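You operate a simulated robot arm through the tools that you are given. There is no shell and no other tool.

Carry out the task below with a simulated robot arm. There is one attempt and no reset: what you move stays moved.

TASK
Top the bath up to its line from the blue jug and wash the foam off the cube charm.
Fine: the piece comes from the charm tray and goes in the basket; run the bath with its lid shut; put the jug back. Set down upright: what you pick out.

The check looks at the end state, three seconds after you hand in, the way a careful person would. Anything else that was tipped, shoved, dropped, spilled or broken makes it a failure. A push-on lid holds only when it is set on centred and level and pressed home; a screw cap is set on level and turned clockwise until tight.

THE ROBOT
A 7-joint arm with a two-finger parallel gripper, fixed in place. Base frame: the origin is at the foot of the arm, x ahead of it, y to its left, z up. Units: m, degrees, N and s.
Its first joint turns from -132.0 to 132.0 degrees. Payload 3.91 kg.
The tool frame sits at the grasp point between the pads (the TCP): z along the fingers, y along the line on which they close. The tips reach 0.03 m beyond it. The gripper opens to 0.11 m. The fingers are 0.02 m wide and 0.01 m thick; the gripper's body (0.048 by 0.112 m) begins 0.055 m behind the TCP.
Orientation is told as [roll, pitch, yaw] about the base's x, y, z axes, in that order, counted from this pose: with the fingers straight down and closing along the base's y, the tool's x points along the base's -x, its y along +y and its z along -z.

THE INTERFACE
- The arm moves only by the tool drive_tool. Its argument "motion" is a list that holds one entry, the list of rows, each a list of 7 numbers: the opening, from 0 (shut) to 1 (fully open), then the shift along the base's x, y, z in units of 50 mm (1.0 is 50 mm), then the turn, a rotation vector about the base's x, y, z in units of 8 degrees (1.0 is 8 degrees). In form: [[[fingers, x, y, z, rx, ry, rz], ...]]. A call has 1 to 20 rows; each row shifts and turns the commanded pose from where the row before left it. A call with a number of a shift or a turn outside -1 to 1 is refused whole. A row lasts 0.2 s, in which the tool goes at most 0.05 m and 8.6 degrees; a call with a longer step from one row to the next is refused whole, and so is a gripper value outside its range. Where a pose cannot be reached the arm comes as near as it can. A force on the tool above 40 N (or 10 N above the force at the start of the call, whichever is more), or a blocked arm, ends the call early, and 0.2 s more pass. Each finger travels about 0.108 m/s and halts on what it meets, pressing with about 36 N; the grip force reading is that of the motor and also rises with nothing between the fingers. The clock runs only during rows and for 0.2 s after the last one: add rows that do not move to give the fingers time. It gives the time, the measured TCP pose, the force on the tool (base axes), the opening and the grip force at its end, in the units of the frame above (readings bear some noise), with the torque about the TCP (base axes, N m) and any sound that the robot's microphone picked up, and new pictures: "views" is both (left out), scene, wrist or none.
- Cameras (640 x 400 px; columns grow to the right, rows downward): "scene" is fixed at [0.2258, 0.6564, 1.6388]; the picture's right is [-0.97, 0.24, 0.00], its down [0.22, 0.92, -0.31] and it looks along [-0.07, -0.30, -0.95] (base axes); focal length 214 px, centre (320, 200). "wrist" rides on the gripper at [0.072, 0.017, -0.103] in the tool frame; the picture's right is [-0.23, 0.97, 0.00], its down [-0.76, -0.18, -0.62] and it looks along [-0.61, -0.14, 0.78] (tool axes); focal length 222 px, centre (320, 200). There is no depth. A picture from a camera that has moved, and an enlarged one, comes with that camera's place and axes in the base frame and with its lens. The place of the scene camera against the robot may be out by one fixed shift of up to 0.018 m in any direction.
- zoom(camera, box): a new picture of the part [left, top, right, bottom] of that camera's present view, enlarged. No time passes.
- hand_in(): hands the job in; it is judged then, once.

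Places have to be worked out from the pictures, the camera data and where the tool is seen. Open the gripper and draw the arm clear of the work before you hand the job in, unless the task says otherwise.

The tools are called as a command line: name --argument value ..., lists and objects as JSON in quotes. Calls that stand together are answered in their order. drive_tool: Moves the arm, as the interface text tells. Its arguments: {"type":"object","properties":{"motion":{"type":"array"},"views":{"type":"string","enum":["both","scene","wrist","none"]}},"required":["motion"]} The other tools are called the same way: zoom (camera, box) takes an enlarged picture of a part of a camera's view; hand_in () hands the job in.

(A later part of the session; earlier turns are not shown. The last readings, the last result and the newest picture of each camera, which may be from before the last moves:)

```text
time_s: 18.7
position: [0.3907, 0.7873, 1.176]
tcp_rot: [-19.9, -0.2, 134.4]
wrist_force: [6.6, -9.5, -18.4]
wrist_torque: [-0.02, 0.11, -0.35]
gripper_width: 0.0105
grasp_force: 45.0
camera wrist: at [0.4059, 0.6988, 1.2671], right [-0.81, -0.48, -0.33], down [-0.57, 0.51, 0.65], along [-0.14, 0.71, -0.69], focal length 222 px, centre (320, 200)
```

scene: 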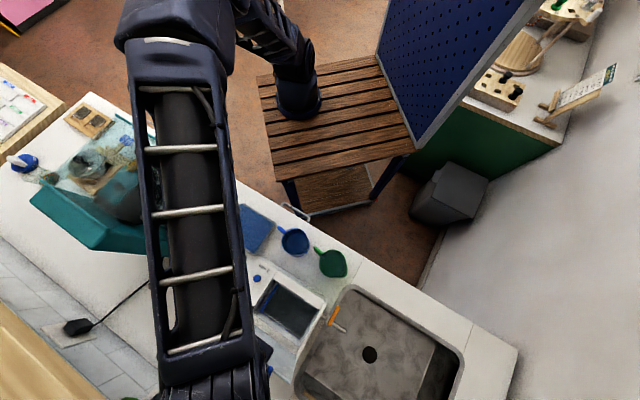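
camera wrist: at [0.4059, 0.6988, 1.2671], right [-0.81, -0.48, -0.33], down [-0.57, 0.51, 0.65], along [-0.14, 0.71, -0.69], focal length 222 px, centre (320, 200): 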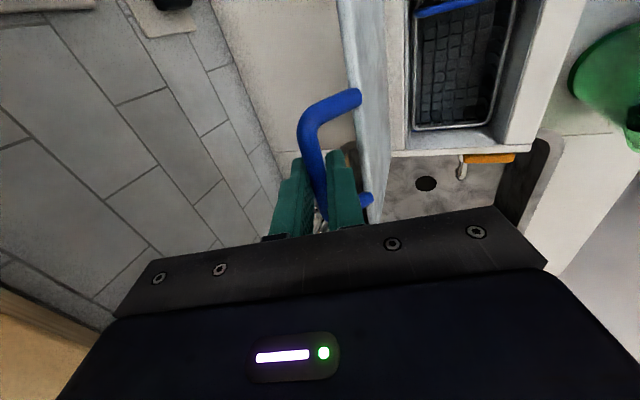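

Clear of the obstacle, lid near vertical. I push the bar further back past vertical.

drive_tool --motion '[[[0, 0.15, 0.148, -0.04, 0, 0, 0], [0, 0.15, 0.148, -0.04, 0, 0, 0], [0, 0, 0, 0, 0, 0, 0]]]'

```text
time_s: 19.5
position: [0.4059, 0.8027, 1.1729]
tcp_rot: [-19.9, -0.2, 134.5]
wrist_force: [6.5, -10.8, -11.0]
wrist_torque: [-0.01, 0.03, -0.44]
gripper_width: 0.0102
grasp_force: 45.5
camera wrist: at [0.421, 0.7139, 1.2637], right [-0.81, -0.48, -0.33], down [-0.56, 0.51, 0.65], along [-0.14, 0.71, -0.68], focal length 222 px, centre (320, 200)
```

scene: 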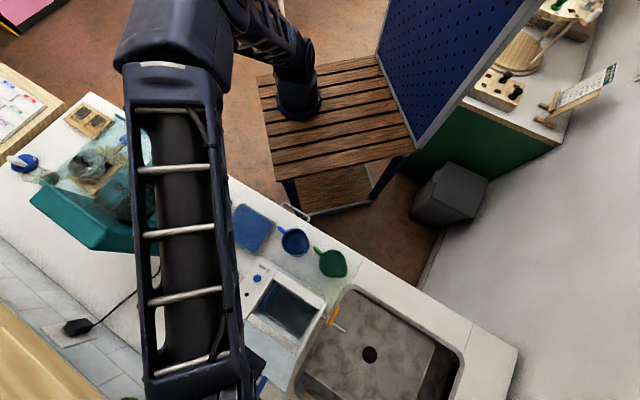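
wrist: 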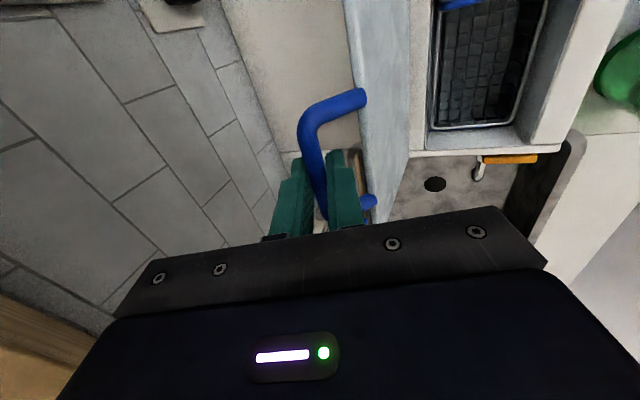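

Still free. Two more steps past vertical, watching for the stop.

drive_tool --motion '[[[0, 0.145, 0.143, -0.06, 0, 0, 0], [0, 0.14, 0.139, -0.08, 0, 0, 0], [0, 0, 0, 0, 0, 0, 0]]]'

```text
time_s: 20.3
position: [0.4207, 0.817, 1.1668]
tcp_rot: [-20.0, -0.4, 134.5]
wrist_force: [5.4, -5.2, -0.4]
wrist_torque: [0.19, 0.16, -0.39]
gripper_width: 0.0105
grasp_force: 45.0
camera wrist: at [0.4347, 0.7277, 1.2578], right [-0.81, -0.48, -0.33], down [-0.57, 0.51, 0.65], along [-0.14, 0.72, -0.68], focal length 222 px, centre (320, 200)
```

scene: 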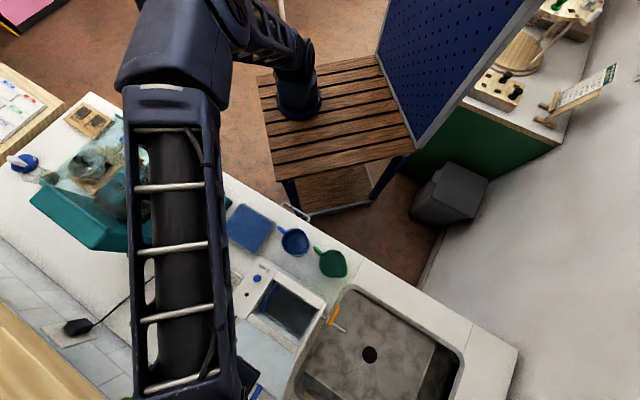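
wrist: 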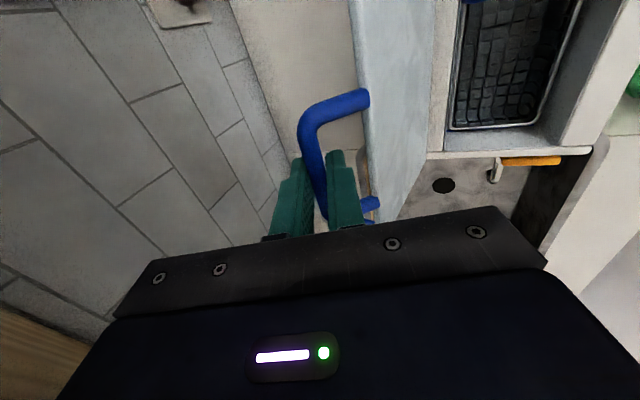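

No stop yet (~104°). Two smaller steps more to find the rest angle gently.

drive_tool --motion '[[[0, 0.09, 0.089, -0.07, 0, 0, 0], [0, 0.09, 0.089, -0.08, 0, 0, 0], [0, 0, 0, 0, 0, 0, 0]]]'

```text
time_s: 20.8
position: [0.4227, 0.8202, 1.1639]
tcp_rot: [-19.8, -0.2, 134.5]
wrist_force: [-11.6, -31.6, 7.9]
wrist_torque: [-0.61, -0.04, -0.63]
gripper_width: 0.0103
grasp_force: 44.8
stopped in row 2: the force on the tool passed its limit at 48 N (the readings are from after the stop); the commanded pose is now the measured one
camera wrist: at [0.4382, 0.7316, 1.2559], right [-0.81, -0.48, -0.33], down [-0.56, 0.51, 0.65], along [-0.14, 0.71, -0.69], focal length 222 px, centre (320, 200)
```

scene: 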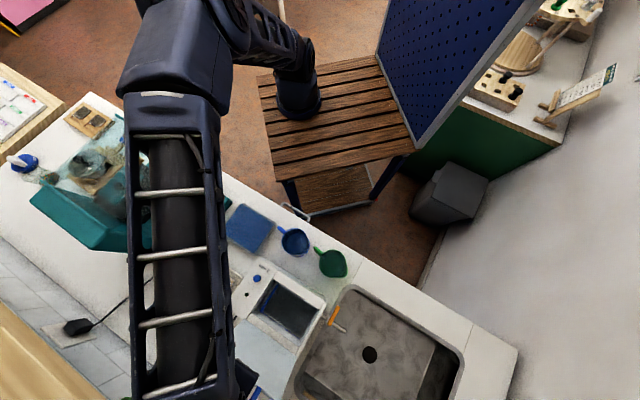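
wrist: 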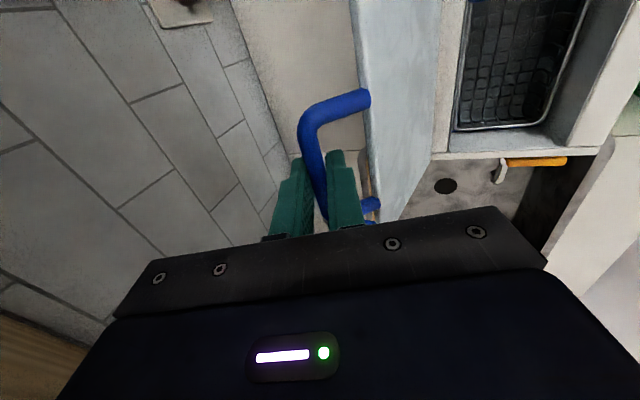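

That's the hinge stop (contact at the fingers, low torque), lid at ~106°. I release the bar and back away along the tool axis.

drive_tool --motion '[[[0, -0.02, -0.02, 0, 0, 0, 0], [0.4, 0, 0, 0, 0, 0, 0], [0.4, 0, 0, 0, 0, 0, 0], [0.4, -0.15, -0.148, 0.55, 0, 0, 0], [0.4, -0.195, -0.192, 0.7, 0, 0, 0], [0.4, -0.5, -0.49, 0.2, 0, 0, 0], [0.4, -0.5, -0.49, 0.0, 0, 0, 0], [0.4, 0, 0, 0, 0, 0, 0]]]'

```text
time_s: 22.6
position: [0.3554, 0.7553, 1.2356]
tcp_rot: [-19.9, -0.2, 134.6]
wrist_force: [-0.7, -0.9, 0.7]
wrist_torque: [0.02, -0.02, 0.04]
gripper_width: 0.044
grasp_force: 0.1
camera wrist: at [0.3709, 0.6665, 1.3272], right [-0.81, -0.48, -0.33], down [-0.56, 0.51, 0.65], along [-0.14, 0.71, -0.69], focal length 222 px, centre (320, 200)
```

scene: 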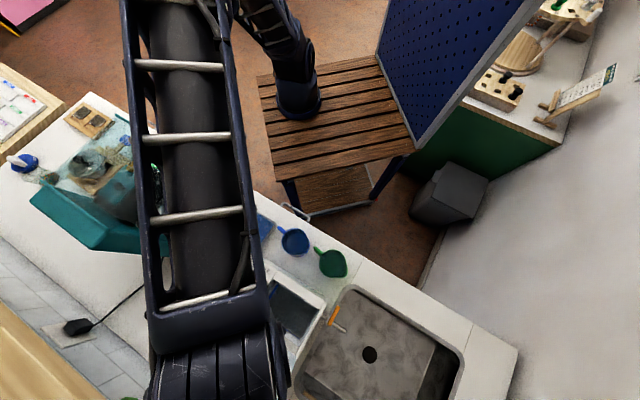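
wrist: 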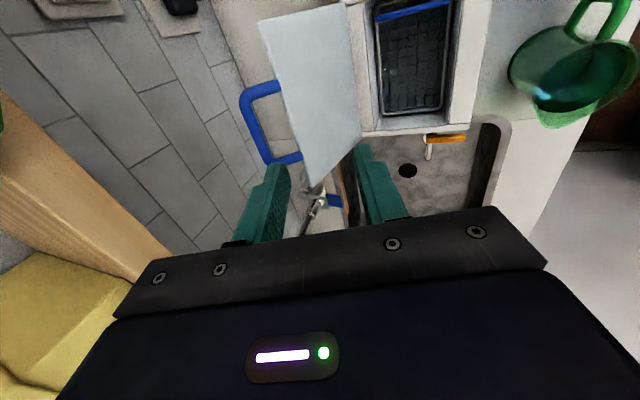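

The lid stays open. I zoom into the tank to find the water level and the fill line.

zoom --camera "wrist" --box '[340, 0, 500, 140]'

zoom --camera "scene" --box '[240, 250, 360, 350]'

```text
2.86 times, centred on (420, 70) of wrist
camera zoom: at [0.3709, 0.6665, 1.3272], right [-0.81, -0.48, -0.33], down [-0.56, 0.51, 0.65], along [-0.14, 0.71, -0.69], focal length 635 px, centre (34, 571)
```

zoom: 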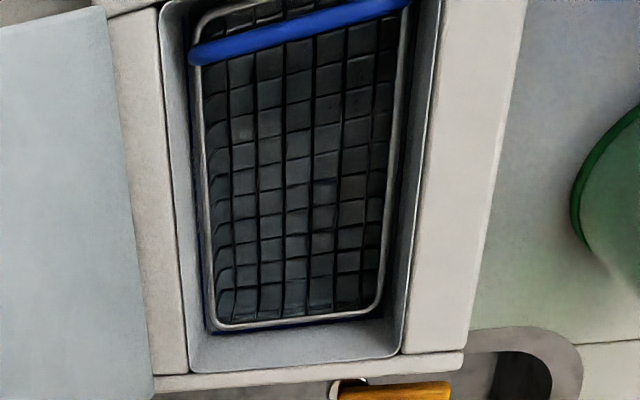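

```text
4.00 times, centred on (300, 300) of scene
camera zoom: at [0.2258, 0.6564, 1.6388], right [-0.97, 0.24, 0.0], down [0.22, 0.92, -0.31], along [-0.07, -0.3, -0.95], focal length 858 px, centre (400, -200)
```

zoom: 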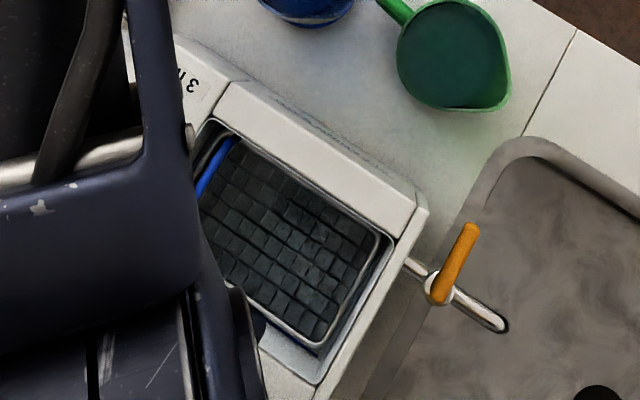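

The tap lever looks crosswise (closed), and I see a thin blue line around the tank wall. I move for a clear look down into the tank.

drive_tool --motion '[[[0.4, 0.124, -0.627, 0, -0.594, 0.584, 0], [0.4, 0.124, -0.627, -0.38, -0.594, 0.584, 0], [0.4, 0.124, -0.627, -0.4, -0.594, 0.584, 0], [0.4, 0, 0, 0, 0, 0, 0]]]'

zoom --camera "wrist" --box '[200, 40, 420, 220]'

```text
time_s: 23.6
position: [0.375, 0.6609, 1.1968]
tcp_rot: [0.2, 0.0, 134.6]
wrist_force: [0.5, -0.6, 0.4]
wrist_torque: [-0.01, -0.01, 0.04]
gripper_width: 0.0439
grasp_force: 0.1
camera wrist: at [0.414, 0.5968, 1.2995], right [-0.85, -0.52, 0.0], down [-0.41, 0.67, 0.62], along [-0.33, 0.53, -0.78], focal length 222 px, centre (320, 200)
```

scene: 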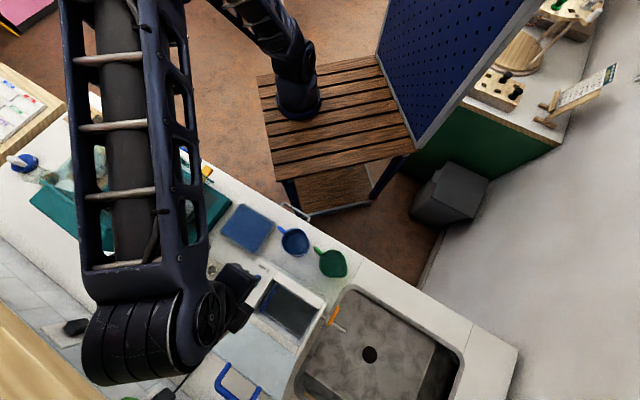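
wrist: 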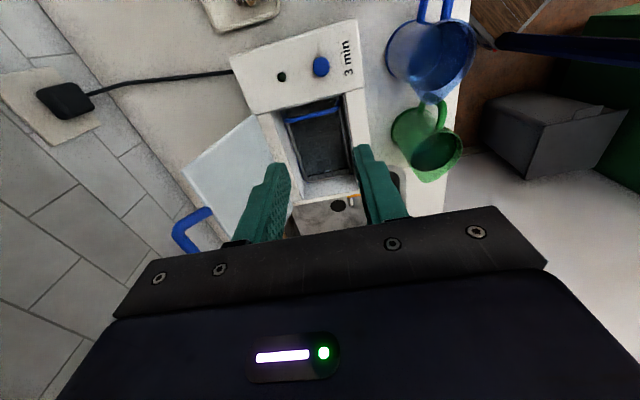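

```text
2.22 times, centred on (310, 130) of wrist
camera zoom: at [0.414, 0.5968, 1.2995], right [-0.85, -0.52, 0.0], down [-0.41, 0.67, 0.62], along [-0.33, 0.53, -0.78], focal length 494 px, centre (342, 356)
```

zoom: 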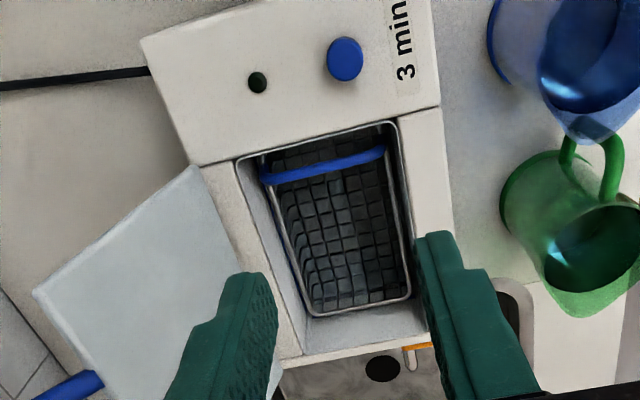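

The basket is in the tank with its blue handle on the left. I zoom in tighter for the line and water.

zoom --camera "wrist" --box '[275, 85, 375, 190]'

zoom --camera "scene" --box '[245, 265, 335, 345]'

```text
3.81 times, centred on (325, 138) of wrist
camera zoom: at [0.414, 0.5968, 1.2995], right [-0.85, -0.52, 0.0], down [-0.41, 0.67, 0.62], along [-0.33, 0.53, -0.78], focal length 846 px, centre (301, 438)
```

zoom: 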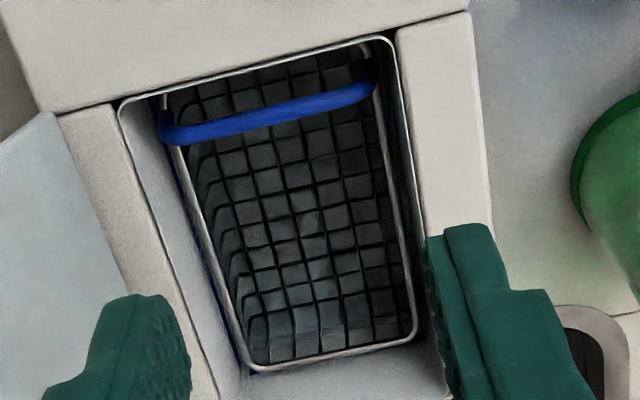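

```text
5.00 times, centred on (290, 305) of scene
camera zoom: at [0.2258, 0.6564, 1.6388], right [-0.97, 0.24, 0.0], down [0.22, 0.92, -0.31], along [-0.07, -0.3, -0.95], focal length 1072 px, centre (470, -325)
```

zoom: 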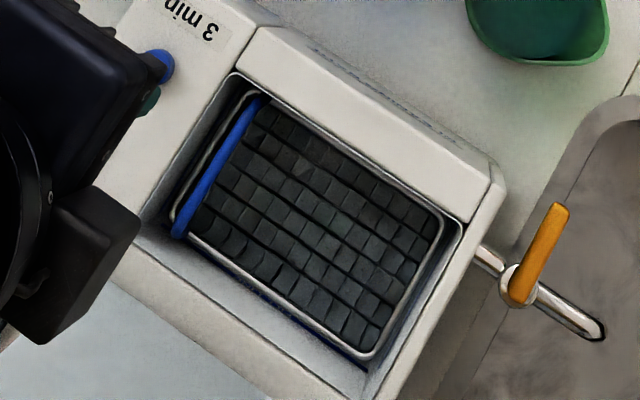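

A blue fill line runs along the tank's back wall. I rotate the tool to look from the front at that wall.

drive_tool --motion '[[[0.4, -0.105, 0.147, -0.091, 0, 0, -1], [0.4, -0.105, 0.147, -0.091, 0, 0, -1], [0.4, -0.105, 0.147, -0.091, 0, 0, -1], [0.4, -0.105, 0.147, -0.091, 0, 0, -1], [0.4, -0.105, 0.147, -0.091, 0, 0, -1], [0.4, -0.105, 0.147, -0.091, 0, 0, -1], [0.4, -0.105, 0.147, -0.091, 0, 0, -1], [0.4, -0.105, 0.147, -0.091, 0, 0, -1], [0.4, -0.105, 0.147, -0.091, 0, 0, -1], [0.4, -0.105, 0.147, -0.091, 0, 0, -1], [0.4, -0.105, 0.147, -0.091, 0, 0, -1], [0.4, 0, 0, 0, 0, 0, 0]]]'

zoom --camera "wrist" --box '[220, 60, 420, 220]'

```text
time_s: 26.2
position: [0.317, 0.7412, 1.1469]
tcp_rot: [0.1, 0.1, 46.5]
wrist_force: [-0.4, -0.5, 0.5]
wrist_torque: [0.01, -0.02, -0.02]
gripper_width: 0.044
grasp_force: 0.0
camera wrist: at [0.2554, 0.6999, 1.2507], right [-0.55, 0.84, 0.0], down [0.65, 0.43, 0.62], along [0.52, 0.34, -0.78], focal length 222 px, centre (320, 200)
```

scene: 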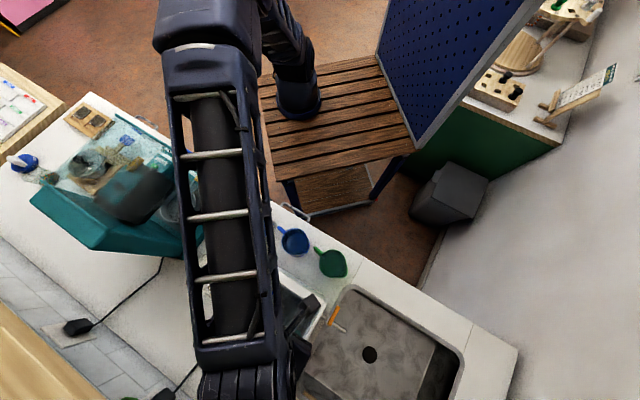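
wrist: 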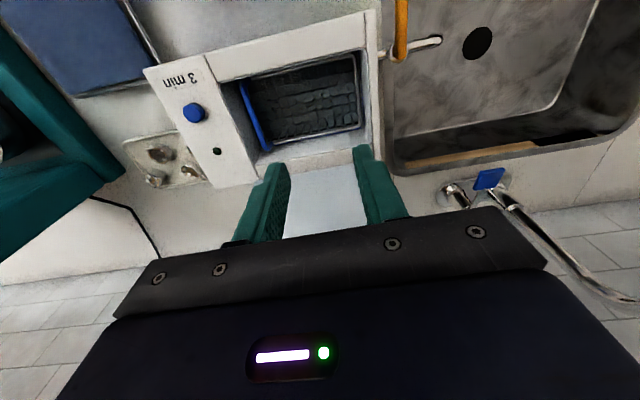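

```text
2.50 times, centred on (320, 140) of wrist
camera zoom: at [0.2554, 0.6999, 1.2507], right [-0.55, 0.84, 0.0], down [0.65, 0.43, 0.62], along [0.52, 0.34, -0.78], focal length 555 px, centre (320, 350)
```

zoom: 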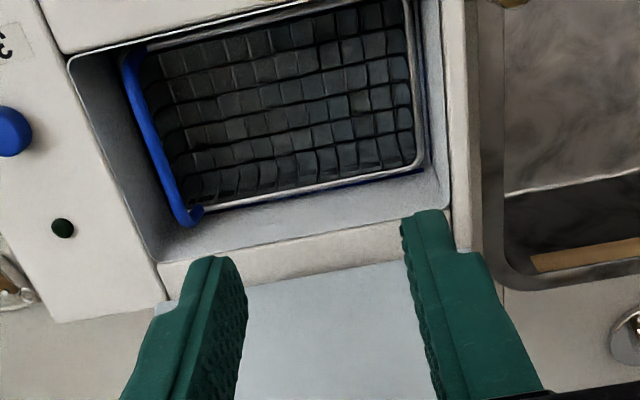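

zoom --camera "wrist" --box '[235, 65, 375, 160]'

zoom --camera "wrist" --box '[300, 100, 380, 155]'

```text
4.21 times, centred on (305, 112) of wrist
camera zoom: at [0.2554, 0.6999, 1.2507], right [-0.55, 0.84, 0.0], down [0.65, 0.43, 0.62], along [0.52, 0.34, -0.78], focal length 935 px, centre (383, 568)
```

zoom: 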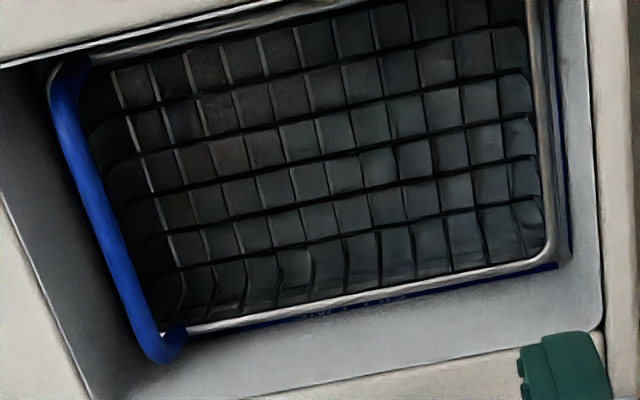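

```text
7.27 times, centred on (340, 128) of wrist
camera zoom: at [0.2554, 0.6999, 1.2507], right [-0.55, 0.84, 0.0], down [0.65, 0.43, 0.62], along [0.52, 0.34, -0.78], focal length 1615 px, centre (174, 727)
```

zoom: 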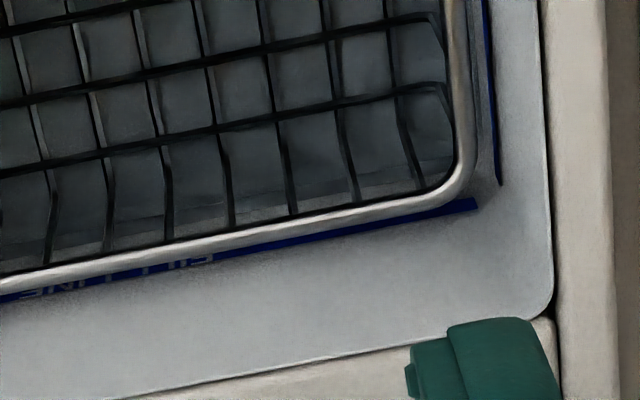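

"FILL LINE" is marked on the back wall at z≈0.944, and the water edge appears about 2 cm lower. Next is the blue jug: I go above it, yaw to 130° to match its handle–spout axis, and tilt the hand 20° toward the handle side.

drive_tool --motion '[[[0.6, -0.077, -0.349, 0.1, 0, 0, 0.95], [0.7, -0.077, -0.349, 0.1, 0, 0, 0.95], [0.86, -0.077, -0.349, 0.05, 0, 0, 0.95], [0.86, -0.077, -0.349, 0, 0, 0, 0.95], [0.86, -0.077, -0.349, 0, 0, 0, 0.95], [0.86, -0.077, -0.349, 0, 0, 0, 0.95], [0.86, -0.077, -0.349, 0, 0, 0, 0.95], [0.86, -0.077, -0.349, 0, 0, 0, 0.95], [0.86, -0.077, -0.349, 0, 0, 0, 0.95], [0.86, -0.077, -0.349, 0, 0, 0, 0.95], [0.86, -0.077, -0.349, 0, 0, 0, 0.95], [0.86, 0, 0, 0, 0.638, 0.536, 0], [0.86, 0, 0, 0, 0.638, 0.536, 0], [0.86, 0, 0, 0, 0.638, 0.536, 0], [0.86, 0, 0, 0, 0, 0, 0]]]'

zoom --camera "wrist" --box '[200, 60, 440, 240]'

zoom --camera "scene" --box '[240, 190, 380, 360]'

```text
time_s: 29.4
position: [0.2739, 0.5489, 1.1591]
tcp_rot: [0.1, -19.9, 130.2]
wrist_force: [-0.2, 0.8, -0.2]
wrist_torque: [0.02, 0.02, -0.03]
gripper_width: 0.0946
grasp_force: 0.2
camera wrist: at [0.3285, 0.4588, 1.232], right [-0.88, -0.47, 0.08], down [-0.19, 0.5, 0.85], along [-0.43, 0.73, -0.53], focal length 222 px, centre (320, 200)
```

scene: 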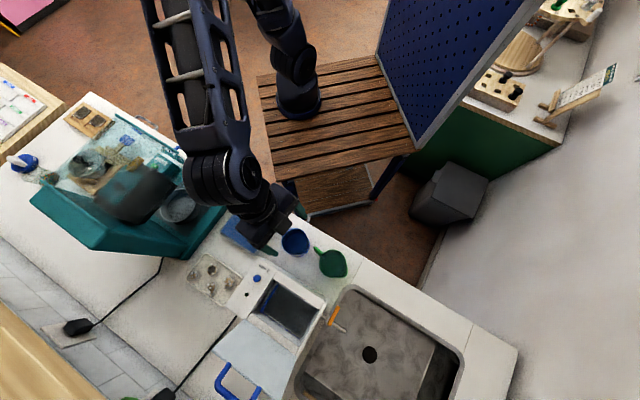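
wrist: 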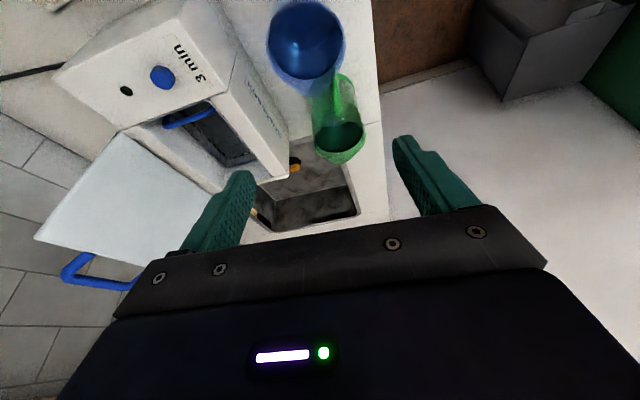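

```text
2.22 times, centred on (320, 150) of wrist
camera zoom: at [0.3285, 0.4588, 1.232], right [-0.88, -0.47, 0.08], down [-0.19, 0.5, 0.85], along [-0.43, 0.73, -0.53], focal length 494 px, centre (320, 311)
```

zoom: 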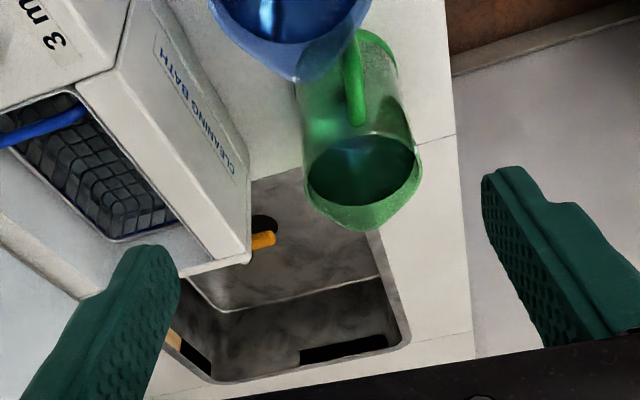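

```text
2.35 times, centred on (310, 275) of scene
camera zoom: at [0.2258, 0.6564, 1.6388], right [-0.97, 0.24, 0.0], down [0.22, 0.92, -0.31], along [-0.07, -0.3, -0.95], focal length 505 px, centre (344, 24)
```

zoom: 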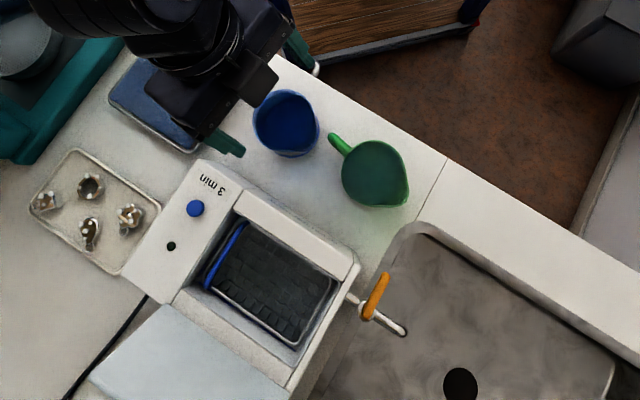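

The jug's centre across the closing direction matches my TCP within a millimetre or two. I descend partway and look.

drive_tool --motion '[[[0.86, 0.01, 0, -0.8, 0, 0, 0], [0.86, 0.01, 0, -0.8, 0, 0, 0], [0.86, 0.01, 0, -0.8, 0, 0, 0], [0.86, 0, 0, 0, 0, 0, 0]]]'

zoom --camera "scene" --box '[240, 190, 360, 290]'

```text
time_s: 30.4
position: [0.2754, 0.549, 1.0391]
tcp_rot: [0.0, -19.9, 130.1]
wrist_force: [0.5, 0.8, 0.0]
wrist_torque: [0.0, -0.02, -0.01]
gripper_width: 0.0947
grasp_force: 0.1
camera wrist: at [0.3294, 0.4596, 1.1121], right [-0.88, -0.47, 0.08], down [-0.19, 0.5, 0.84], along [-0.43, 0.73, -0.53], focal length 222 px, centre (320, 200)
```

scene: 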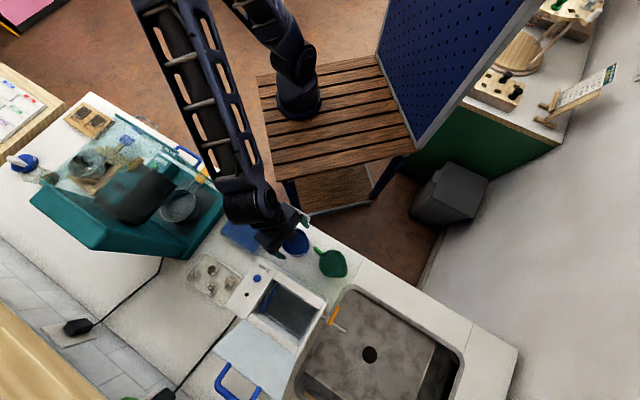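
wrist: 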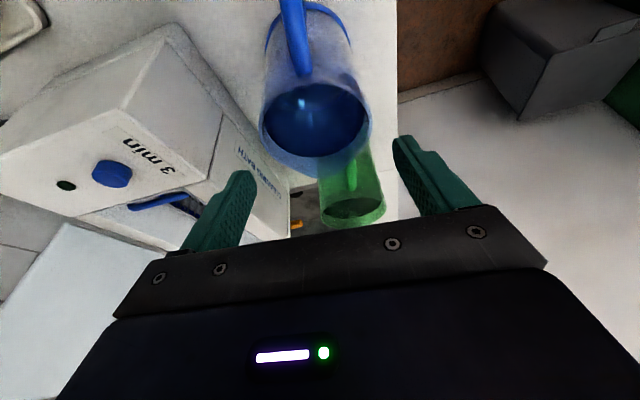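

```text
4.00 times, centred on (300, 240) of scene
camera zoom: at [0.2258, 0.6564, 1.6388], right [-0.97, 0.24, 0.0], down [0.22, 0.92, -0.31], along [-0.07, -0.3, -0.95], focal length 858 px, centre (400, 40)
```

zoom: 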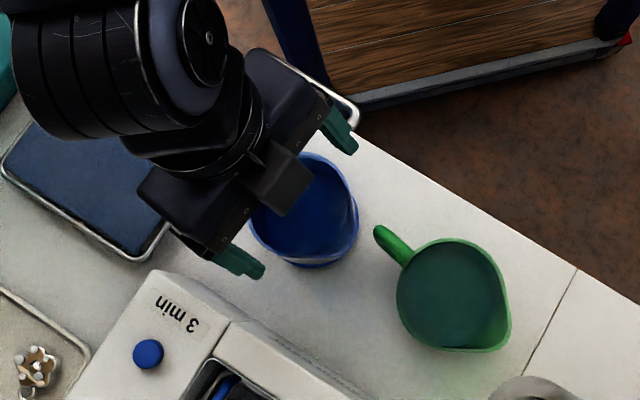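

Centred. I lower the last 8 cm and close on the jug body.

drive_tool --motion '[[[0.86, 0, 0, -0.8, 0, 0, 0], [0.86, 0, 0, -0.8, 0, 0, 0], [0.86, 0, 0, -0.06, 0, 0, 0], [0.86, 0, 0, 0, 0, 0, 0]]]'

zoom --camera "wrist" --box '[180, 0, 480, 240]'

```text
time_s: 31.4
position: [0.2752, 0.5501, 0.9547]
tcp_rot: [0.1, -19.9, 130.2]
wrist_force: [0.0, -0.6, -0.1]
wrist_torque: [0.0, 0.03, 0.03]
gripper_width: 0.095
grasp_force: 0.1
camera wrist: at [0.3295, 0.4592, 1.0283], right [-0.88, -0.47, 0.08], down [-0.19, 0.5, 0.84], along [-0.43, 0.73, -0.53], focal length 222 px, centre (320, 200)
```

scene: 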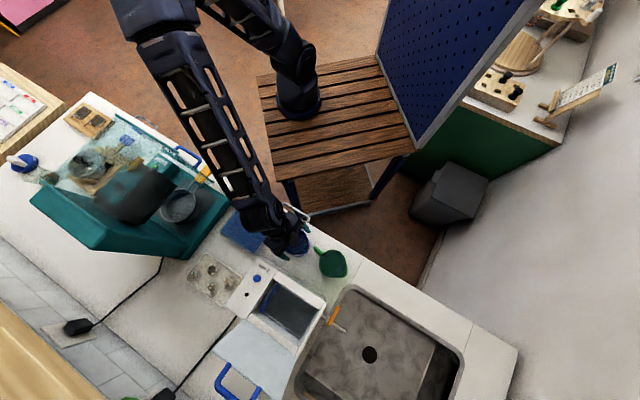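
wrist: 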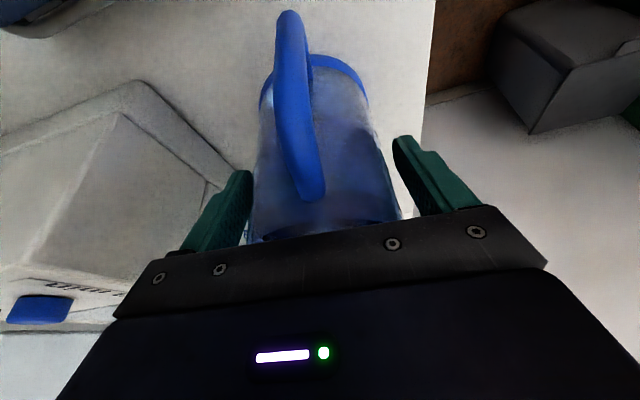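

```text
1.67 times, centred on (330, 120) of wrist
camera zoom: at [0.3295, 0.4592, 1.0283], right [-0.88, -0.47, 0.08], down [-0.19, 0.5, 0.84], along [-0.43, 0.73, -0.53], focal length 370 px, centre (303, 333)
```

zoom: 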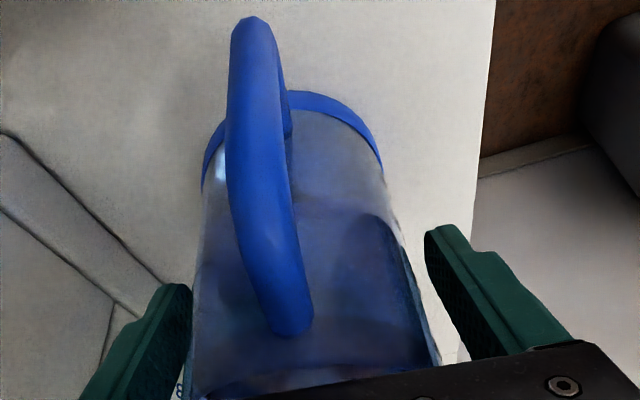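

Fingers straddle the jug with a clear margin each side. I close and check the grip.

drive_tool --motion '[[[0.6, 0, 0, 0, 0, 0, 0], [0.4, 0, 0, 0, 0, 0, 0], [0.4, 0, 0, 0, 0, 0, 0]]]' --views "wrist"

```text
time_s: 32.2
position: [0.275, 0.5503, 0.955]
tcp_rot: [0.1, -19.9, 130.2]
wrist_force: [-1.0, -0.8, 0.5]
wrist_torque: [-0.03, 0.01, -0.01]
gripper_width: 0.0748
grasp_force: 35.6
camera wrist: at [0.3295, 0.4592, 1.0285], right [-0.88, -0.47, 0.08], down [-0.19, 0.5, 0.84], along [-0.43, 0.73, -0.53], focal length 222 px, centre (320, 200)
```

wrist: 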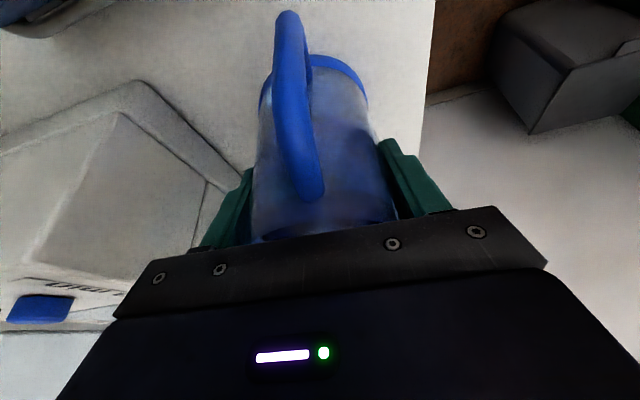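

Firm grip (74.8 mm, 35.6 N) with no side load; the put-back pose is TCP (0.275, 0.550, 0.955). I lift the jug straight up smoothly.

drive_tool --motion '[[[0.4, 0, 0, 0.1, 0, 0, 0], [0.4, 0, 0, 0.25, 0, 0, 0], [0.4, 0, 0, 0.4, 0, 0, 0], [0.4, 0, 0, 0.5, 0, 0, 0], [0.4, 0, 0, 0.5, 0, 0, 0], [0.4, 0, 0, 0.5, 0, 0, 0], [0.4, 0, 0, 0.5, 0, 0, 0], [0.4, 0, 0, 0.35, 0, 0, 0], [0.4, 0, 0, 0.2, 0, 0, 0], [0.4, 0, 0, 0.1, 0, 0, 0], [0.4, 0, 0, 0, 0, 0, 0]]]'

```text
time_s: 34.6
position: [0.2766, 0.5501, 1.1264]
tcp_rot: [0.1, -19.9, 130.1]
wrist_force: [0.6, 0.3, -4.5]
wrist_torque: [0.06, 0.03, -0.02]
gripper_width: 0.0746
grasp_force: 36.3
camera wrist: at [0.3297, 0.4597, 1.1996], right [-0.88, -0.47, 0.08], down [-0.19, 0.5, 0.84], along [-0.43, 0.73, -0.53], focal length 222 px, centre (320, 200)
```

scene: 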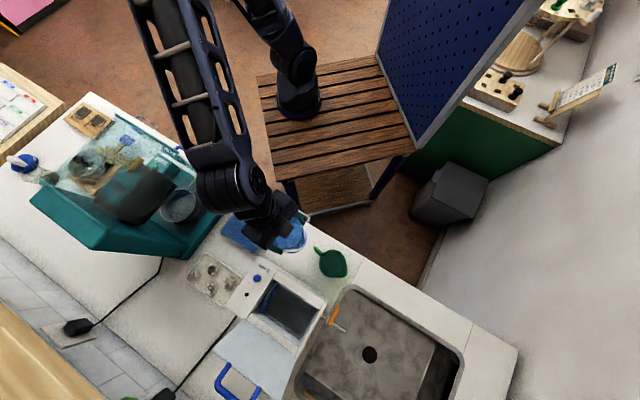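
wrist: 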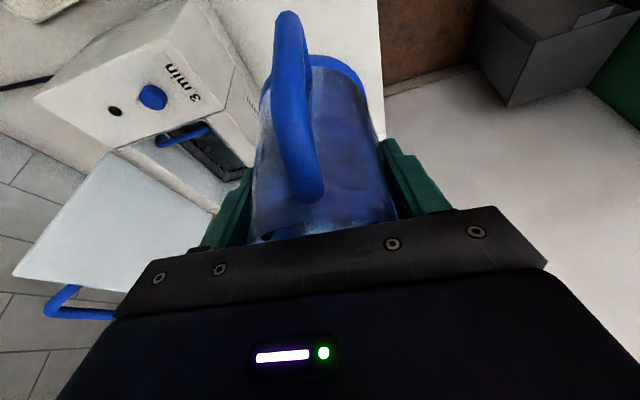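

The jug weighs about 4.5 N in total. I carry it smoothly to the left end of the tank, spout toward it.

drive_tool --motion '[[[0.4, 0.09, 0.107, 0, 0, 0, 0], [0.4, 0.212, 0.249, 0, 0, 0, 0], [0.4, 0.303, 0.356, 0, 0, 0, 0], [0.4, 0.364, 0.427, 0, 0, 0, 0], [0.4, 0.364, 0.427, 0, 0, 0, 0], [0.4, 0.303, 0.356, 0, 0, 0, 0], [0.4, 0.212, 0.249, -0.1, 0, 0, 0], [0.4, 0.09, 0.107, -0.1, 0, 0, 0], [0.4, 0, 0, -0.1, 0, 0, 0], [0.4, 0, 0, 0, 0, 0, 0]]]'

zoom --camera "scene" --box '[200, 210, 360, 350]'

```text
time_s: 36.8
position: [0.3722, 0.663, 1.1105]
tcp_rot: [0.2, -19.9, 130.2]
wrist_force: [0.6, 0.4, -4.8]
wrist_torque: [0.03, 0.03, 0.0]
gripper_width: 0.0749
grasp_force: 36.3
camera wrist: at [0.4271, 0.5724, 1.1838], right [-0.88, -0.47, 0.08], down [-0.19, 0.5, 0.84], along [-0.43, 0.73, -0.53], focal length 222 px, centre (320, 200)
```

scene: 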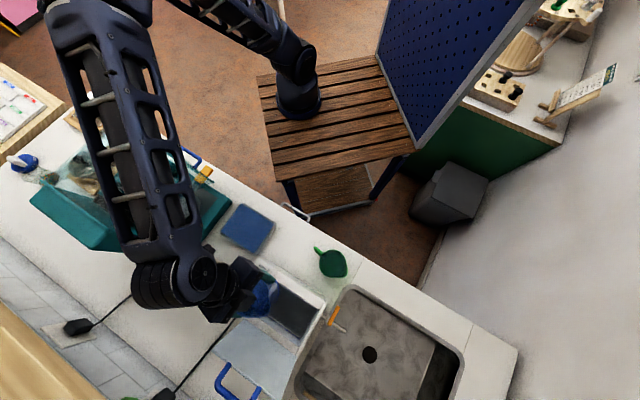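
wrist: 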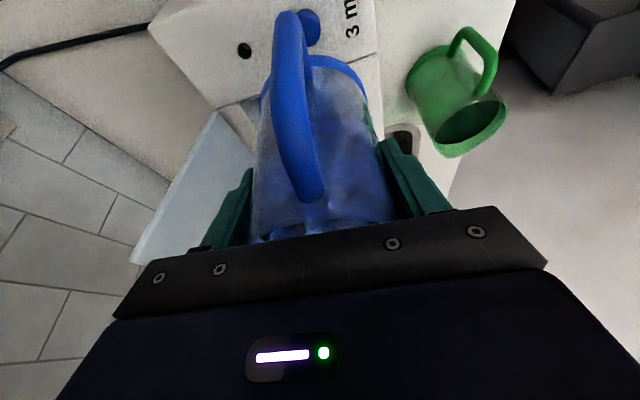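

```text
2.86 times, centred on (280, 280) of scene
camera zoom: at [0.2258, 0.6564, 1.6388], right [-0.97, 0.24, 0.0], down [0.22, 0.92, -0.31], along [-0.07, -0.3, -0.95], focal length 613 px, centre (434, -29)
```

zoom: 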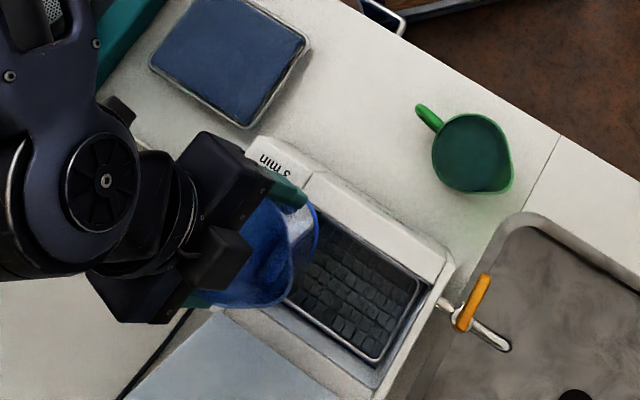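

The jug is positioned; I shift 1 cm deeper for centring and tilt gradually to 20°, then check.

drive_tool --motion '[[[0.4, 0.07, 0.07, 0, 0, 0, 0], [0.4, 0.07, 0.07, 0, -0.2, -0.197, 0], [0.4, 0, 0, 0, -0.356, -0.352, 0], [0.4, 0, 0, 0, -0.356, -0.352, 0], [0.4, 0, 0, 0, -0.356, -0.352, 0], [0.4, 0, 0, 0, -0.356, -0.352, 0], [0.4, 0, 0, 0, -0.2, -0.197, 0], [0.4, 0, 0, 0, 0, 0, 0], [0.4, 0, 0, 0, 0, 0, 0]]]'

zoom --camera "scene" --box '[230, 240, 350, 345]'

```text
time_s: 38.8
position: [0.3789, 0.6703, 1.1113]
tcp_rot: [-1.5, 0.6, 130.4]
wrist_force: [-0.1, 0.2, -5.3]
wrist_torque: [0.02, 0.07, 0.01]
gripper_width: 0.0746
grasp_force: 35.6
camera wrist: at [0.4118, 0.6023, 1.2152], right [-0.89, -0.46, -0.03], down [-0.38, 0.69, 0.62], along [-0.26, 0.56, -0.78], focal length 222 px, centre (320, 200)
```

scene: 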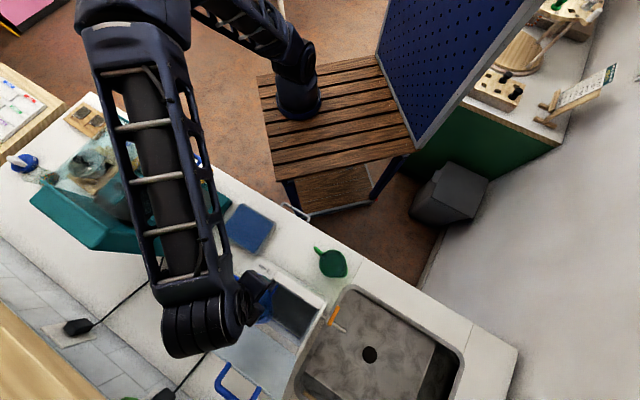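
wrist: 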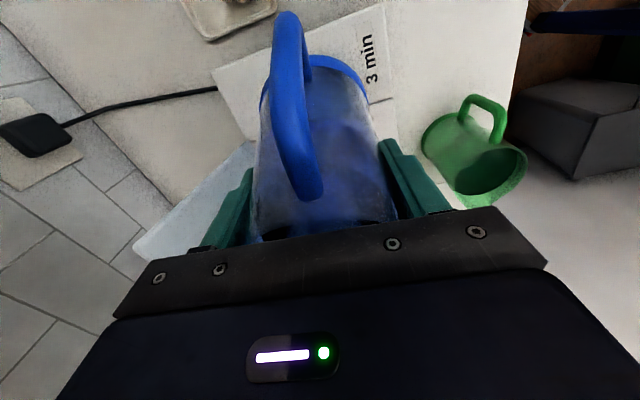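

```text
3.81 times, centred on (290, 292) of scene
camera zoom: at [0.2258, 0.6564, 1.6388], right [-0.97, 0.24, 0.0], down [0.22, 0.92, -0.31], along [-0.07, -0.3, -0.95], focal length 817 px, centre (434, -152)
```

zoom: 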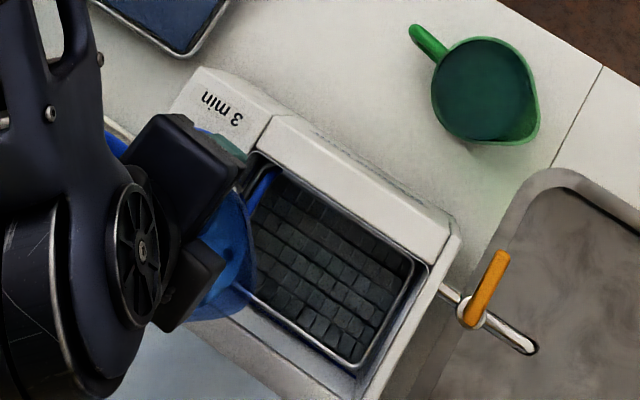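

No flow yet at ~20°. I tilt to ~32° and wait, watching weight and sound.

drive_tool --motion '[[[0.4, 0, 0, 0, -0.356, -0.352, 0], [0.4, 0, 0, 0, -0.356, -0.352, 0], [0.4, 0, 0, 0, -0.356, -0.352, 0], [0.4, 0, 0, 0, 0, 0, 0], [0.4, 0, 0, 0, 0, 0, 0], [0.4, 0, 0, 0, 0, 0, 0]]]'

zoom --camera "scene" --box '[230, 240, 350, 345]'

```text
time_s: 40.2
position: [0.3797, 0.6705, 1.1111]
tcp_rot: [-2.4, 12.6, 130.3]
wrist_force: [0.2, 0.2, -4.3]
wrist_torque: [0.04, 0.06, -0.01]
gripper_width: 0.0749
grasp_force: 36.1
camera wrist: at [0.3953, 0.6188, 1.2274], right [-0.88, -0.47, -0.09], down [-0.45, 0.77, 0.45], along [-0.14, 0.44, -0.89], focal length 222 px, centre (320, 200)
```

scene: 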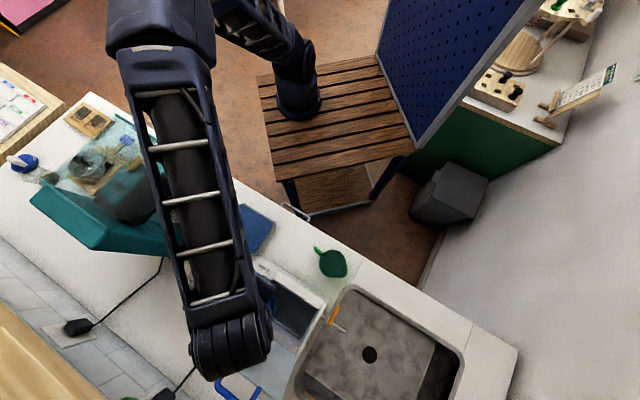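
wrist: 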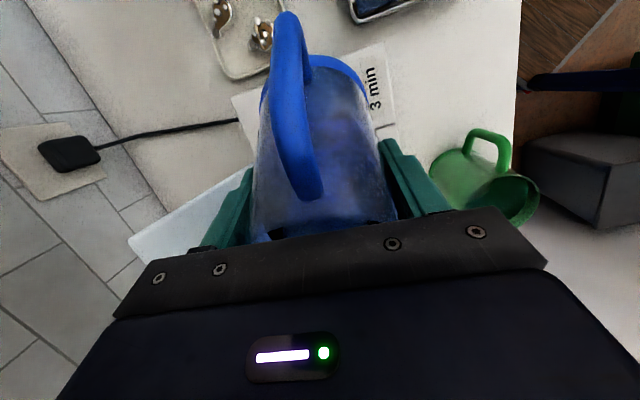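

```text
3.81 times, centred on (290, 292) of scene
camera zoom: at [0.2258, 0.6564, 1.6388], right [-0.97, 0.24, 0.0], down [0.22, 0.92, -0.31], along [-0.07, -0.3, -0.95], focal length 817 px, centre (434, -152)
```

zoom: 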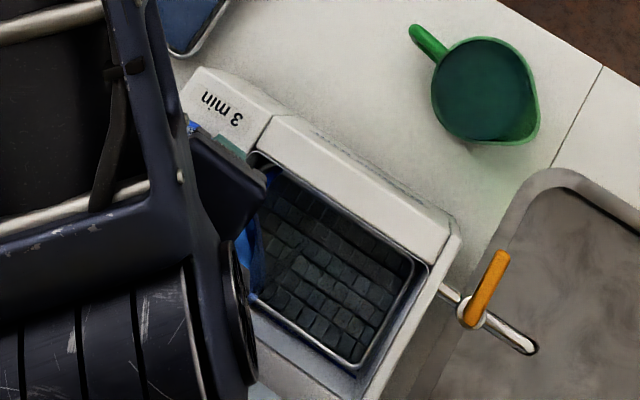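

No clear flow yet (weight noise ±0.5 N). I continue to ~44°.

drive_tool --motion '[[[0.4, 0, 0, 0, -0.356, -0.352, 0], [0.4, 0, 0, 0, -0.356, -0.352, 0], [0.4, 0, 0, 0, -0.356, -0.352, 0], [0.4, 0, 0, 0, 0, 0, 0], [0.4, 0, 0, 0, 0, 0, 0], [0.4, 0, 0, 0, 0, 0, 0]]]'

zoom --camera "scene" --box '[230, 240, 350, 345]'

```text
time_s: 41.6
position: [0.3801, 0.6711, 1.1106]
tcp_rot: [-3.4, 24.6, 129.9]
wrist_force: [-0.3, 0.8, -4.0]
wrist_torque: [0.06, 0.03, -0.05]
gripper_width: 0.0745
grasp_force: 36.3
camera wrist: at [0.3776, 0.637, 1.2346], right [-0.86, -0.49, -0.15], down [-0.51, 0.82, 0.26], along [0.0, 0.3, -0.95], focal length 222 px, centre (320, 200)
```

scene: 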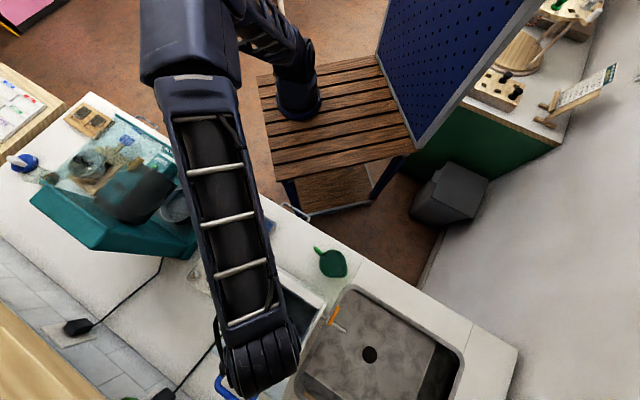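
wrist: 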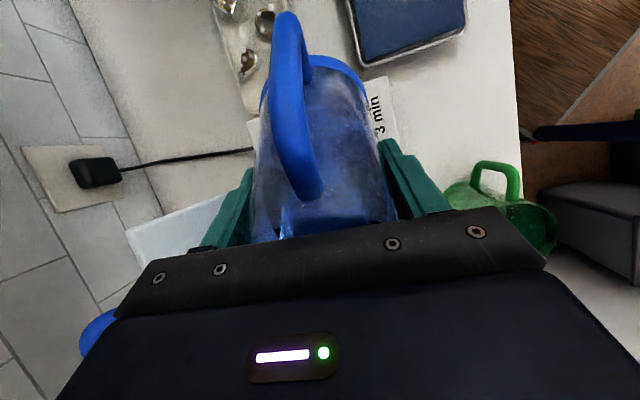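

```text
3.81 times, centred on (290, 292) of scene
camera zoom: at [0.2258, 0.6564, 1.6388], right [-0.97, 0.24, 0.0], down [0.22, 0.92, -0.31], along [-0.07, -0.3, -0.95], focal length 817 px, centre (434, -152)
```

zoom: 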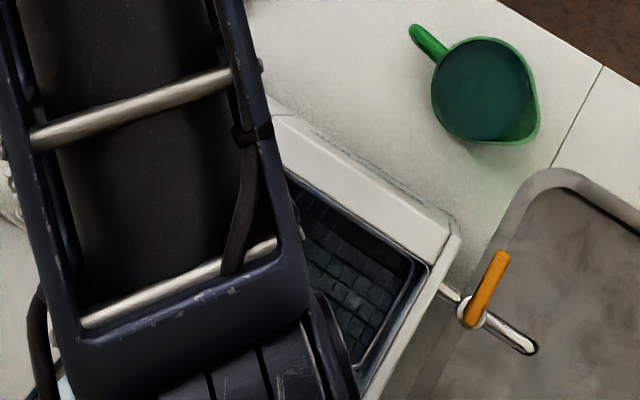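

zoom --camera "wrist" --box '[220, 80, 420, 245]'

zoom --camera "scene" --box '[285, 270, 345, 345]'

```text
2.42 times, centred on (320, 162) of wrist
camera zoom: at [0.3776, 0.637, 1.2346], right [-0.86, -0.49, -0.15], down [-0.51, 0.82, 0.26], along [0.0, 0.3, -0.95], focal length 538 px, centre (320, 291)
```

zoom: 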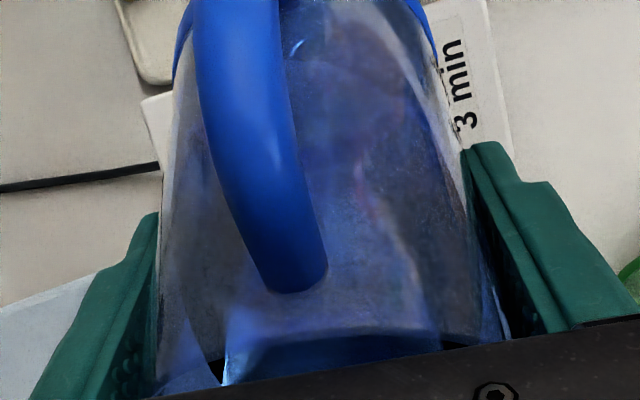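

```text
5.33 times, centred on (315, 308) of scene
camera zoom: at [0.2258, 0.6564, 1.6388], right [-0.97, 0.24, 0.0], down [0.22, 0.92, -0.31], along [-0.07, -0.3, -0.95], focal length 1144 px, centre (347, -373)
```

zoom: 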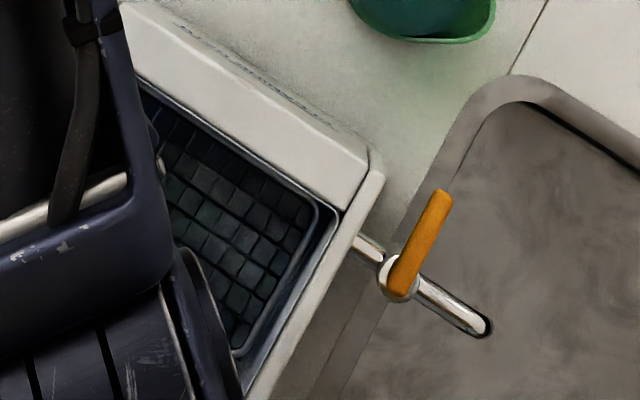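

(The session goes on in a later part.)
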